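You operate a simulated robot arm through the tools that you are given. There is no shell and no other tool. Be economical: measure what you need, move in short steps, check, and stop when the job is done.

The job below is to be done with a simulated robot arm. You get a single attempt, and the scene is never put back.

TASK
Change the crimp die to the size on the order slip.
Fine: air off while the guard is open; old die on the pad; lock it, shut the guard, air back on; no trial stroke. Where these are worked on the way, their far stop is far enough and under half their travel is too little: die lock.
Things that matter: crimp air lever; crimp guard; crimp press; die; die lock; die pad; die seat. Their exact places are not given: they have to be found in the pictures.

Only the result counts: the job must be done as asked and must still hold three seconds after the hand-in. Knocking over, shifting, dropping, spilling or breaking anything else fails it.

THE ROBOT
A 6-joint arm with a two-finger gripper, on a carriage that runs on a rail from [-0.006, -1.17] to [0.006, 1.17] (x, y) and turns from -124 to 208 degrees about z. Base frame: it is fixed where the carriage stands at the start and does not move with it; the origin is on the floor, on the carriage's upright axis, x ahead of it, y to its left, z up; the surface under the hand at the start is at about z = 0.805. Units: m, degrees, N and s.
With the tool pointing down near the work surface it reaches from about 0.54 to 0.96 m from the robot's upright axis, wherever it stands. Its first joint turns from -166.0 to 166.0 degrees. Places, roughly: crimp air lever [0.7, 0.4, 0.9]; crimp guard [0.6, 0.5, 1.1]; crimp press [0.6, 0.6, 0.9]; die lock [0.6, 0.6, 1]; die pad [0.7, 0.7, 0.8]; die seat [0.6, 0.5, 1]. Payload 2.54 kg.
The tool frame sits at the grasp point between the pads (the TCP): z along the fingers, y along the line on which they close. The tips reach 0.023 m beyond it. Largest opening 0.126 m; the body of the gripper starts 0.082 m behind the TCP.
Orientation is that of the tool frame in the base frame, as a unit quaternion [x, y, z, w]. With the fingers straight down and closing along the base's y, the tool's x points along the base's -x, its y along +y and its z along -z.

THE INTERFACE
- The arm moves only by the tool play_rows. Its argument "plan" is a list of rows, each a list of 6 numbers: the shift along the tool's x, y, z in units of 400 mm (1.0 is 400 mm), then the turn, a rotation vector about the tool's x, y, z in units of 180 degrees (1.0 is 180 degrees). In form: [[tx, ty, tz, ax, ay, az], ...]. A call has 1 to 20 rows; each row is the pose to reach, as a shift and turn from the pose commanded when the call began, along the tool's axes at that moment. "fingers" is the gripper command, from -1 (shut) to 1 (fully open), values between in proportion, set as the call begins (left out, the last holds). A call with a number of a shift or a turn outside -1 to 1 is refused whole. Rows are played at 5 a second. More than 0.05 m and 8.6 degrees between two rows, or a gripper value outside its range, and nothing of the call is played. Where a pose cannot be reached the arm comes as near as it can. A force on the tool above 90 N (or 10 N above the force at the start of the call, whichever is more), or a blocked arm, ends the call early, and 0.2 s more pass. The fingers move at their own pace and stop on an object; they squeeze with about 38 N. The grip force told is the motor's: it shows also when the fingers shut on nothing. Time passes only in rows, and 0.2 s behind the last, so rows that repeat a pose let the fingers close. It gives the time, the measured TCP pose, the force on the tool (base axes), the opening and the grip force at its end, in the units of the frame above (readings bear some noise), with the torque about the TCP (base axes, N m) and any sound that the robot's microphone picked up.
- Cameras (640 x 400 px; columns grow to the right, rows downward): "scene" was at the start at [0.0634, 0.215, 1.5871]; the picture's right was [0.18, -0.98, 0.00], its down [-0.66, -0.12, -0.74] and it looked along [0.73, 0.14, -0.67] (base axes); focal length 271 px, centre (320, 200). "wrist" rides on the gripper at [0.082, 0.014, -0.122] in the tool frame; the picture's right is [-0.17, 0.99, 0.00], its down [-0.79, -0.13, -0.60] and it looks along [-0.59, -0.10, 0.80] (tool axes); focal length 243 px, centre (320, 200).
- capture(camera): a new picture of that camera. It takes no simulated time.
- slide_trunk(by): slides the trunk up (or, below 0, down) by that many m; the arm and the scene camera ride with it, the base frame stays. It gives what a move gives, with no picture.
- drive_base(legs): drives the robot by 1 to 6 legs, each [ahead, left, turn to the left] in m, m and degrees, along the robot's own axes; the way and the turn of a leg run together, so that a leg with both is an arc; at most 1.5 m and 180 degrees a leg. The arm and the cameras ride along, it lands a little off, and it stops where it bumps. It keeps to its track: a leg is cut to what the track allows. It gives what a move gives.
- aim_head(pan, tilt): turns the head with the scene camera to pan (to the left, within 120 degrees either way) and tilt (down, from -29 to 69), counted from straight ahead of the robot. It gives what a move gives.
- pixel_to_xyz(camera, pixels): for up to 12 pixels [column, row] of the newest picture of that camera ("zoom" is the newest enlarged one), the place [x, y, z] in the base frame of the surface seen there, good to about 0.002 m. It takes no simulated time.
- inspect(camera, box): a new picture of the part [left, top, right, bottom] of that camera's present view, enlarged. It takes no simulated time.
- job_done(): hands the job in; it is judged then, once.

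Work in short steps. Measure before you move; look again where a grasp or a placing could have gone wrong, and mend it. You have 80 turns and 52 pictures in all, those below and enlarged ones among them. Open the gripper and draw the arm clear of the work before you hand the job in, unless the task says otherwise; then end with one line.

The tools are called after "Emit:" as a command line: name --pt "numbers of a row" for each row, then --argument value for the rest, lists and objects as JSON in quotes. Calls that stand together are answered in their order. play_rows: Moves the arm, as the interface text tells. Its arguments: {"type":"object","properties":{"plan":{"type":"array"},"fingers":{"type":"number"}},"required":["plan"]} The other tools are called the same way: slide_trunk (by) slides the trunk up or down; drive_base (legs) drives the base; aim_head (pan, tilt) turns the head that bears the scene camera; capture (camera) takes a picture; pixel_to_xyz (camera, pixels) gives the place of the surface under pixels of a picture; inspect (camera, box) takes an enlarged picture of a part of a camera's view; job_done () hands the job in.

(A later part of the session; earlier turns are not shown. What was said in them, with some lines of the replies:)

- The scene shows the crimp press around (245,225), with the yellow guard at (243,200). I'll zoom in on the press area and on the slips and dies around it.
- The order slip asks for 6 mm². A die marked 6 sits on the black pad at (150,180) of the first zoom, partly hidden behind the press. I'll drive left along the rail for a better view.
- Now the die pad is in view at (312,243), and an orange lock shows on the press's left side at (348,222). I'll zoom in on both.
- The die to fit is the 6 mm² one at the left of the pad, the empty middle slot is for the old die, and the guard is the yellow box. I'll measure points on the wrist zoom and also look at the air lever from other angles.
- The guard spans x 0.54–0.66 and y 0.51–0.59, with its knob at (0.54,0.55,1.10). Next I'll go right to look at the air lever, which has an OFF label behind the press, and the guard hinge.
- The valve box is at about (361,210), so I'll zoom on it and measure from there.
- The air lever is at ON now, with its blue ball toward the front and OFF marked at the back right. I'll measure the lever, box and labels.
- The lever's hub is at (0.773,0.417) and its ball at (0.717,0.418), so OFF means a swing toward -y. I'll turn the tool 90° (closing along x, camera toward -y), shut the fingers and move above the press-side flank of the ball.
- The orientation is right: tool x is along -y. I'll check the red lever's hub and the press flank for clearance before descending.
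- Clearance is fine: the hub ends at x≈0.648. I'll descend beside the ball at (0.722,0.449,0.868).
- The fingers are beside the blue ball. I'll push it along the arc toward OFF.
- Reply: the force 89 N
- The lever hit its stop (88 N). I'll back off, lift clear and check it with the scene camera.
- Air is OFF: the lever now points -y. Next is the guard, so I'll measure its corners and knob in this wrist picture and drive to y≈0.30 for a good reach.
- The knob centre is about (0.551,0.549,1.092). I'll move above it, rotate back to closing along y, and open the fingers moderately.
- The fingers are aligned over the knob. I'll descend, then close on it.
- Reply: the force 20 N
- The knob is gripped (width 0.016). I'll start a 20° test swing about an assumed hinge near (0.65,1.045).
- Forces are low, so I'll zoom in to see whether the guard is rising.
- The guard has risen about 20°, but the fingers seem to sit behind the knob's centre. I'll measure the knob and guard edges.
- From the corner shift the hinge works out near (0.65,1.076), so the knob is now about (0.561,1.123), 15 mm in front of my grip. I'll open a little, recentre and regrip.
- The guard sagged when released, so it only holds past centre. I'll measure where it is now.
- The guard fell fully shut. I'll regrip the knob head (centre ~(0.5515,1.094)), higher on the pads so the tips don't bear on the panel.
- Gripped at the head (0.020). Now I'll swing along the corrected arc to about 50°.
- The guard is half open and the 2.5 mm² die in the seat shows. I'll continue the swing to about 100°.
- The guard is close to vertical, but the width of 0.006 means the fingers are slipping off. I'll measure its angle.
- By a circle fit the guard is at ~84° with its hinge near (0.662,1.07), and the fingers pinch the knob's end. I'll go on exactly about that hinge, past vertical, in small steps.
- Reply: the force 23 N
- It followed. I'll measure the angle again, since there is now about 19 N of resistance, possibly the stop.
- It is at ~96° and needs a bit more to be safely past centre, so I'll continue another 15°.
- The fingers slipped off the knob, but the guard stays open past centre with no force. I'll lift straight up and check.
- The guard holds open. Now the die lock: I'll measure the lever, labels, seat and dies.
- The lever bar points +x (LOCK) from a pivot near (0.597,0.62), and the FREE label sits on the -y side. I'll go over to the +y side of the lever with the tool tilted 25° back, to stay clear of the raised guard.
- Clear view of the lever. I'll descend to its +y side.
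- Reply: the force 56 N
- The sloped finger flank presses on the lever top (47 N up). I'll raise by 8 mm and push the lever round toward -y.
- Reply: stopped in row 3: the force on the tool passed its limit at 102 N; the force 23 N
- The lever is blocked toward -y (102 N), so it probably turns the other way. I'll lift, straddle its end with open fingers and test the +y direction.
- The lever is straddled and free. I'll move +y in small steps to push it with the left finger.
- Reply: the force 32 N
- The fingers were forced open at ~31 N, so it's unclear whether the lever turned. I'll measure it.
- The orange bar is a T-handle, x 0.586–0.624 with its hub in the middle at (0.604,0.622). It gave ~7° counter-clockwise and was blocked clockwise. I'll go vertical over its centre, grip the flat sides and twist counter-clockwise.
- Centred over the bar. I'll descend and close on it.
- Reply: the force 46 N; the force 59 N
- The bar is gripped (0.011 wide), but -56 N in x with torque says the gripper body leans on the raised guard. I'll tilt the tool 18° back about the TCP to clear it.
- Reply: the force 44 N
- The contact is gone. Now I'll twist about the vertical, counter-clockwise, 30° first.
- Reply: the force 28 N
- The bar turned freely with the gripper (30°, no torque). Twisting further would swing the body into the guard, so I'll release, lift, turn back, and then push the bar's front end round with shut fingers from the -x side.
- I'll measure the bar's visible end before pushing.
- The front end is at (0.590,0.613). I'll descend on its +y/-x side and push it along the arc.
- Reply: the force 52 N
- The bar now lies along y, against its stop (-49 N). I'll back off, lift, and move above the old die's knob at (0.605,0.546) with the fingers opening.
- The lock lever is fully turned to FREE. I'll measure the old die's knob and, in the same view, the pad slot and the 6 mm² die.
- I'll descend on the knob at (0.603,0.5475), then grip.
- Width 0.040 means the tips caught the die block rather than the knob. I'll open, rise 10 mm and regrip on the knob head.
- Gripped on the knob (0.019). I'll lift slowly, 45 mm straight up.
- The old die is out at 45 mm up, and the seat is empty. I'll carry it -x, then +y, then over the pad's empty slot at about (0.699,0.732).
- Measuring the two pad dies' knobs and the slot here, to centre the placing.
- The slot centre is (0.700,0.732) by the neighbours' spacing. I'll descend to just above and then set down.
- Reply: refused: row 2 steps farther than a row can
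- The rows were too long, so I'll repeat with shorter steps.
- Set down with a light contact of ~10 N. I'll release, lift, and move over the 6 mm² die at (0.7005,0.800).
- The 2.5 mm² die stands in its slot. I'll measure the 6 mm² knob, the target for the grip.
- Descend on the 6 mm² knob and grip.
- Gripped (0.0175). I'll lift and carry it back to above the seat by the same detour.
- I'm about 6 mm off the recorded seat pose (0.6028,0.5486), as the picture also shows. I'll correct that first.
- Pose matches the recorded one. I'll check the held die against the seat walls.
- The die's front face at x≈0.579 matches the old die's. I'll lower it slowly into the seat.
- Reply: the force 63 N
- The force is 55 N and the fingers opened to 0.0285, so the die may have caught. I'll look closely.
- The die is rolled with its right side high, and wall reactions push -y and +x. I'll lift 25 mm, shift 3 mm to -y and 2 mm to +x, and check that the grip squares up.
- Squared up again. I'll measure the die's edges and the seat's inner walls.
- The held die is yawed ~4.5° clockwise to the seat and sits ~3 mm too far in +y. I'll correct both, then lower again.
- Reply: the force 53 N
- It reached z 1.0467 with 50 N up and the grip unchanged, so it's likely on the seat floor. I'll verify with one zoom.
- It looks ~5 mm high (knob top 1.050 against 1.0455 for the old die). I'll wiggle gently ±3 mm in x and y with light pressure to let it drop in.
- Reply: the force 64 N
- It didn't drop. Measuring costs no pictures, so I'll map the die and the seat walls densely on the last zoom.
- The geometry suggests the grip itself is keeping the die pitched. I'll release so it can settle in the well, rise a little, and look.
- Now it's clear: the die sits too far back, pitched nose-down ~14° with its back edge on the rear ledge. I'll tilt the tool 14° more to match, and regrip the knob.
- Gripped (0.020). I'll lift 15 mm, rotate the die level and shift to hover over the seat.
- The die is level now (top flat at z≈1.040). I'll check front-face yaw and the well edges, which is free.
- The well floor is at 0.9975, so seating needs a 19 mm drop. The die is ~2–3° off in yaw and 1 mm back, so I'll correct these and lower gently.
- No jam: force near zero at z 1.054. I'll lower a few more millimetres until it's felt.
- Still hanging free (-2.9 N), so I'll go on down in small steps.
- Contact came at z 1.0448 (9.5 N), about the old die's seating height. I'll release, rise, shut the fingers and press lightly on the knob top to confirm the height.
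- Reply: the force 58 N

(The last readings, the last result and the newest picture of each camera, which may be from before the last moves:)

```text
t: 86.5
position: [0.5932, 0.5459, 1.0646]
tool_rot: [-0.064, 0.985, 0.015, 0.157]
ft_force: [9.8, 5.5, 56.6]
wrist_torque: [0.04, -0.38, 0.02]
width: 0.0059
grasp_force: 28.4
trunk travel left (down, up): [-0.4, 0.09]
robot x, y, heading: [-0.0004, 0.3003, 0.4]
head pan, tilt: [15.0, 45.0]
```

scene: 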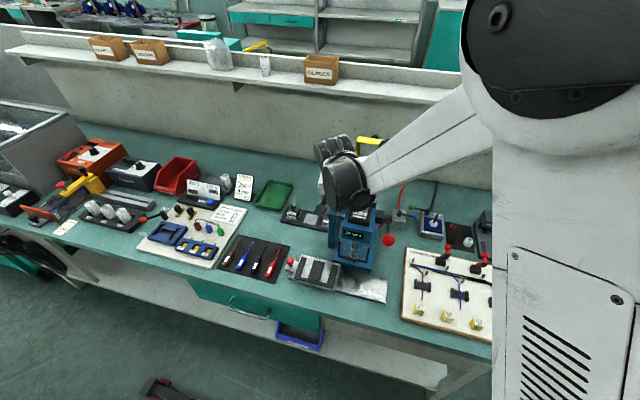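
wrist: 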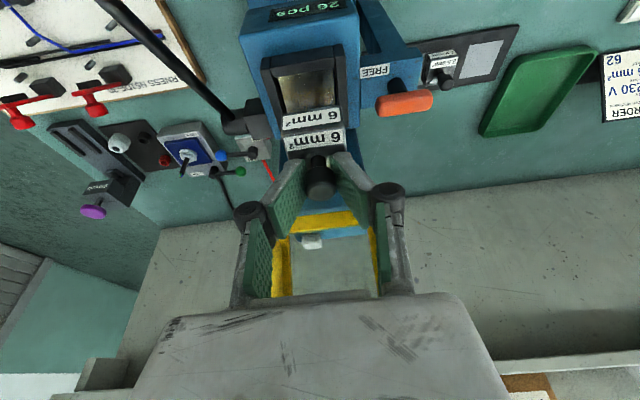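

The knob top is at ≈1.042, so the die is seated. Next is the lock: I'll move to the -x side of the bar's +y end and turn the yaw back.

Emit:
play_rows --pt "-0.01 0 -0.03 0 0 0" --pt "-0.019 0 -0.0596 0 0 0" --pt "0 0.08 -0.061 0.004 0 0.0127" --pt "0.015 0.165 -0.062 0.008 0 0.0255" --pt "0.0292 0.248 -0.0628 0.0122 0 0.0382" --pt "0.0292 0.248 -0.0628 0.0122 0 0.0382"

```text
t: 88.0
position: [0.5628, 0.6422, 1.0829]
tool_rot: [0.0, 0.988, 0.005, 0.155]
ft_force: [-0.9, 0.1, 0.5]
wrist_torque: [-0.02, -0.03, 0.01]
width: 0.0
grasp_force: 28.2
trunk travel left (down, up): [-0.4, 0.09]
robot x, y, heading: [0.0021, 0.2968, 0.4]
head pan, tilt: [15.0, 45.0]
5 turns are left
```

Few turns are left, so I'll chain three moves: push the lock bar clockwise to LOCK, back off, and then move up and over to behind the raised guard.

Emit:
play_rows --pt "0.0157 -0.005 0.0738 0 0 0" --pt "0.0368 -0.0055 0.1481 0 0 0" --pt "-0.003 -0.008 0.1608 0 0 0" --pt "-0.0156 0.0045 0.1649 0 0 0" --pt "-0.0304 0.0145 0.1696 0 0 0" --pt "-0.0461 0.0195 0.1746 0 0 0" --pt "-0.0621 0.022 0.1797 0 0 0" --pt "-0.0771 0.0195 0.1845 0 0 0" --pt "-0.09 0.012 0.1886 0 0 0" --pt "-0.09 0.008 0.1886 0 0 0"

Emit:
play_rows --pt "0 0.03 0 0 0 0" --pt "-0.03 0.03 -0.095 0 0 0" --pt "-0.061 0.03 -0.19 0 0 0"

Emit:
play_rows --pt "-0.0342 0 -0.1072 0 0 0" --pt "-0.0684 0 -0.2144 0 0 0" --pt "-0.1026 0 -0.3216 0 0 0" --pt "-0.1254 0 -0.3931 0 0 0" --pt "-0.2326 0 -0.3589 0 0.0246 0" --pt "-0.3398 -0.05 -0.3247 0 0.049 0" --pt "-0.4351 -0.1 -0.2943 0 0.074 0" --pt "-0.5185 -0.15 -0.2677 0 0.0985 0" --pt "-0.6019 -0.225 -0.2411 0 0.0985 0" --pt "-0.6376 -0.28 -0.2297 0 0.0985 0" --pt "-0.6376 -0.28 -0.2297 0 0.0985 0"

Emit:
capture --camera "scene"

Emit:
pixel_to_xyz --camera "scene" --pixels '[[337, 200], [335, 204], [339, 197], [365, 150], [365, 160], [372, 140]]'

```text
t: 90.2
position: [0.6184, 0.6492, 1.0219]
tool_rot: [-0.003, 0.988, 0.006, 0.156]
ft_force: [-8.7, 21.4, 7.1]
wrist_torque: [-0.08, 0.04, -0.19]
width: 0.0
grasp_force: 28.4
trunk travel left (down, up): [-0.4, 0.09]
robot x, y, heading: [-0.0011, 0.2998, 0.5]
head pan, tilt: [15.0, 45.0]
```

```text
t: 91.0
position: [0.6195, 0.6553, 1.1015]
tool_rot: [-0.001, 0.988, 0.005, 0.156]
ft_force: [0.9, 0.0, -0.1]
wrist_torque: [0.03, -0.07, 0.01]
width: 0.0
grasp_force: 28.8
trunk travel left (down, up): [-0.4, 0.09]
robot x, y, heading: [-0.0, 0.2978, 0.5]
head pan, tilt: [15.0, 45.0]
```

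```text
t: 93.3
position: [0.8344, 0.5407, 1.2677]
tool_rot: [-0.002, 1.0, 0.006, 0.001]
ft_force: [0.4, -0.2, 0.2]
wrist_torque: [-0.01, -0.01, 0.0]
width: 0.0001
grasp_force: 27.7
trunk travel left (down, up): [-0.4, 0.09]
robot x, y, heading: [0.0032, 0.2961, 0.4]
head pan, tilt: [15.0, 45.0]
```

```text
0 pictures are left
```

scene: 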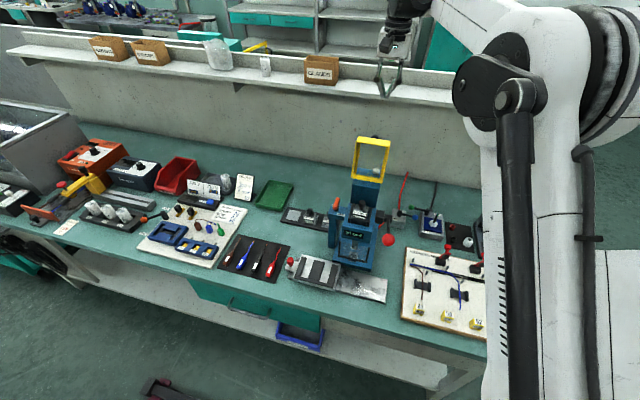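

```text
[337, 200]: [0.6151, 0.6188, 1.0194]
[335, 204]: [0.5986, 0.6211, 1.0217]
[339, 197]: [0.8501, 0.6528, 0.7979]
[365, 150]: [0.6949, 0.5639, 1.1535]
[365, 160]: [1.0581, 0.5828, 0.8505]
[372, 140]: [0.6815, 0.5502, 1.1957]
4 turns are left
```

The lock bar reads along x again, so it's LOCKED. Now I'll push the raised guard forward from behind so it drops shut, then press lightly on its knob to confirm it's down (contact expected near TCP z≈1.126).

Emit:
play_rows --pt "0 0.015 0.1 0 0 0" --pt "0 0.015 0.2 0 0 0" --pt "0 0.015 0.2575 0 0 0" --pt "0.06 0.015 0.2575 0 0 0" --pt "0.12 0.015 0.2575 0 0 0" --pt "0.16 0.015 0.2575 0 0 0" --pt "0.2 0.015 0.2575 0 0 0" --pt "0.24 0.015 0.2575 0 0 0" --pt "0.28 0.015 0.2575 0 0 0" --pt "0.32 0.015 0.2575 0 0 0" --pt "0.36 0.015 0.2575 0 0 0" --pt "0.4 0.015 0.2575 0 0 0" --pt "0.44 0.015 0.2575 0 0 0" --pt "0.48 0.015 0.2575 0 0 0" --pt "0.5 0.015 0.2575 0 0 0"

Emit:
play_rows --pt "0 0 -0.1 0 0 0" --pt "0.1 0 -0.1 0 0 0" --pt "0.2075 0 -0.1 0 0 0" --pt "0.2075 0 -0.1 0 0 0" --pt "0.2075 0 0 0 0 0" --pt "0.2075 0 0.06 0 0 0" --pt "0.2075 0 0.085 0 0 0" --pt "0.2075 0 0.1 0 0 0"

Emit:
play_rows --pt "0 0 0.005 0 0 0" --pt "0 0 0.01 0 0 0"

Emit:
play_rows --pt "0 0 -0.1 0 0 0" --pt "0 0 -0.2 0 0 0" --pt "0 0 -0.25 0 0 0"

```text
t: 96.5
position: [0.6357, 0.5494, 1.1649]
tool_rot: [-0.002, 1.0, 0.004, 0.002]
ft_force: [0.2, 0.2, 0.6]
wrist_torque: [-0.01, -0.04, 0.04]
width: 0.0001
grasp_force: 28.4
trunk travel left (down, up): [-0.4, 0.09]
robot x, y, heading: [-0.0013, 0.2978, 0.5]
head pan, tilt: [15.0, 45.0]
```

```text
t: 98.3
position: [0.5534, 0.5495, 1.1262]
tool_rot: [-0.002, 1.0, 0.006, 0.002]
ft_force: [1.1, 1.0, 18.9]
wrist_torque: [-0.02, 0.02, -0.02]
width: 0.0063
grasp_force: 28.5
trunk travel left (down, up): [-0.4, 0.09]
robot x, y, heading: [0.0025, 0.2988, 0.5]
head pan, tilt: [15.0, 45.0]
```

```text
t: 99.0
position: [0.551, 0.549, 1.1236]
tool_rot: [-0.002, 1.0, 0.006, 0.002]
ft_force: [15.3, 4.3, 85.1]
wrist_torque: [-0.06, -0.17, -0.04]
width: 0.0059
grasp_force: 28.2
trunk travel left (down, up): [-0.4, 0.09]
robot x, y, heading: [0.0001, 0.2971, 0.5]
head pan, tilt: [15.0, 45.0]
```

```text
t: 99.8
position: [0.5533, 0.5499, 1.2177]
tool_rot: [-0.001, 1.0, 0.005, 0.001]
ft_force: [0.2, -0.3, 1.1]
wrist_torque: [0.0, 0.01, -0.01]
width: 0.0002
grasp_force: 29.1
trunk travel left (down, up): [-0.4, 0.09]
robot x, y, heading: [0.0048, 0.2985, 0.4]
head pan, tilt: [15.0, 45.0]
3 turns are left
```

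Guard contact came at TCP z 1.126, so it's fully shut. Next is the air lever: I'll move above the far side of the ball's OFF position, near (0.788,0.338), and stop high to read the pose before the tight descent.

Emit:
play_rows --pt "-0.0734 -0.0662 0 0 0 0" --pt "-0.1467 -0.1325 0 0 0 0" --pt "-0.22 -0.1987 0 0 0 0" --pt "-0.2934 -0.2649 0 0 0 0" --pt "-0.3668 -0.3311 0 0 0 0" --pt "-0.44 -0.3974 0 0 0 0" --pt "-0.5134 -0.4636 0 0 0 0" --pt "-0.5868 -0.5298 0 0 0 0" --pt "-0.5868 -0.5298 0.1 0 0 0" --pt "-0.5868 -0.5298 0.2 0 0 0" --pt "-0.5868 -0.5298 0.3 0 0 0" --pt "-0.5868 -0.5298 0.4 0 0 0" --pt "-0.5868 -0.5298 0.5 0 0 0" --pt "-0.5868 -0.5298 0.5 0 0 0"

Emit:
play_rows --pt "0 0 0 0 0 0"

Emit:
play_rows --pt "0 0 0 0 0 0"

```text
t: 102.8
position: [0.7864, 0.3412, 1.0149]
tool_rot: [-0.002, 1.0, 0.005, 0.001]
ft_force: [0.5, -0.4, -0.8]
wrist_torque: [-0.03, 0.03, 0.02]
width: 0.0
grasp_force: 28.3
trunk travel left (down, up): [-0.4, 0.09]
robot x, y, heading: [0.0015, 0.2973, 0.4]
head pan, tilt: [15.0, 45.0]
```

```text
t: 103.2
position: [0.786, 0.341, 1.0152]
tool_rot: [-0.002, 1.0, 0.006, 0.001]
ft_force: [-0.1, -0.8, 0.1]
wrist_torque: [0.01, 0.01, 0.0]
width: 0.0
grasp_force: 28.7
trunk travel left (down, up): [-0.4, 0.09]
robot x, y, heading: [0.0014, 0.3, 0.4]
head pan, tilt: [15.0, 45.0]
```

```text
t: 103.5
position: [0.7864, 0.3414, 1.0158]
tool_rot: [-0.002, 1.0, 0.005, 0.001]
ft_force: [0.2, 0.3, -0.6]
wrist_torque: [-0.02, 0.01, -0.01]
width: 0.0
grasp_force: 28.2
trunk travel left (down, up): [-0.4, 0.09]
robot x, y, heading: [0.0009, 0.2958, 0.4]
head pan, tilt: [15.0, 45.0]
2 turns are left
```

The pose is steady at (0.786,0.341,1.015). I'll descend to the lever, push the ball round to ON until its stop, back off, rise and then open the gripper.

Emit:
play_rows --pt "-0.003 -0.008 0.1 0 0 0" --pt "-0.003 -0.008 0.2 0 0 0" --pt "-0.003 -0.008 0.29 0 0 0" --pt "-0.003 -0.008 0.368 0 0 0" --pt "0.001 0.012 0.368 0 0 0" --pt "0.0295 0.0208 0.368 0 0 0" --pt "0.0653 0.0318 0.368 0 0 0" --pt "0.096 0.045 0.368 0 0 0" --pt "0.1253 0.066 0.368 0 0 0" --pt "0.1498 0.0898 0.368 0 0 0" --pt "0.1708 0.1183 0.368 0 0 0" --pt "0.1708 0.127 0.368 0 0 0" --pt "0.1708 0.137 0.368 0 0 0" --pt "0.1708 0.1445 0.368 0 0 0"

Emit:
play_rows --pt "0 -0.04 0 0 0 0" --pt "0 -0.05 -0.1 0 0 0" --pt "0 -0.05 -0.22 0 0 0" --pt "0 -0.05 -0.34 0 0 0" --pt "0 -0.05 -0.46 0 0 0" --pt "0 -0.05 -0.58 0 0 0" --pt "0 -0.05 -0.7 0 0 0" --pt "0 -0.05 -0.8 0 0 0"

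```text
t: 106.5
position: [0.7191, 0.3942, 0.8712]
tool_rot: [0.0, 1.0, 0.005, 0.001]
ft_force: [-3.9, -27.7, -3.7]
wrist_torque: [-0.41, 0.06, -0.03]
width: 0.0
grasp_force: 28.5
trunk travel left (down, up): [-0.4, 0.09]
robot x, y, heading: [-0.0006, 0.2995, 0.3]
head pan, tilt: [15.0, 45.0]
```

```text
t: 108.3
position: [0.7191, 0.3738, 1.1917]
tool_rot: [-0.001, 1.0, 0.005, 0.001]
ft_force: [-0.1, -0.2, 0.0]
wrist_torque: [-0.03, 0.0, -0.01]
width: 0.0
grasp_force: 28.2
trunk travel left (down, up): [-0.4, 0.09]
robot x, y, heading: [0.0014, 0.3, 0.5]
head pan, tilt: [15.0, 45.0]
1 turns are left
```

The ball met its ON stop (-28 N at y 0.394, matching its first position of 0.418). I'll open the gripper, clear of the work, and hand in.

Done as far as readings show: 6 mm² die seated and locked, 2.5 mm² die on the pad, guard shut, air back on; no picture was left to check the last three.

Emit:
play_rows --pt "0 0 -0.05 0 0 0" --pt "0.05 0 -0.1 0 0 0" --pt "0.1 0 -0.15 0 0 0" --pt "0.1 0 -0.15 0 0 0" --pt "0.1 0 -0.15 0 0 0" --fingers 1

Emit:
job_done

```text
t: 109.5
position: [0.679, 0.3755, 1.2501]
tool_rot: [-0.002, 1.0, 0.006, 0.001]
ft_force: [0.1, 0.4, 0.3]
wrist_torque: [0.01, 0.05, -0.02]
width: 0.126
grasp_force: 0.0
trunk travel left (down, up): [-0.4, 0.09]
robot x, y, heading: [0.0015, 0.2991, 0.3]
head pan, tilt: [15.0, 45.0]
```

```text
The job is handed in.
```

The job is handed in: the 6 mm² die is seated and locked, the 2.5 mm² die is on the pad, the guard is shut and the air is back on. I had no pictures left after locking, so guard and air rest on contact readings alone, and the new die's final seating on touch height.
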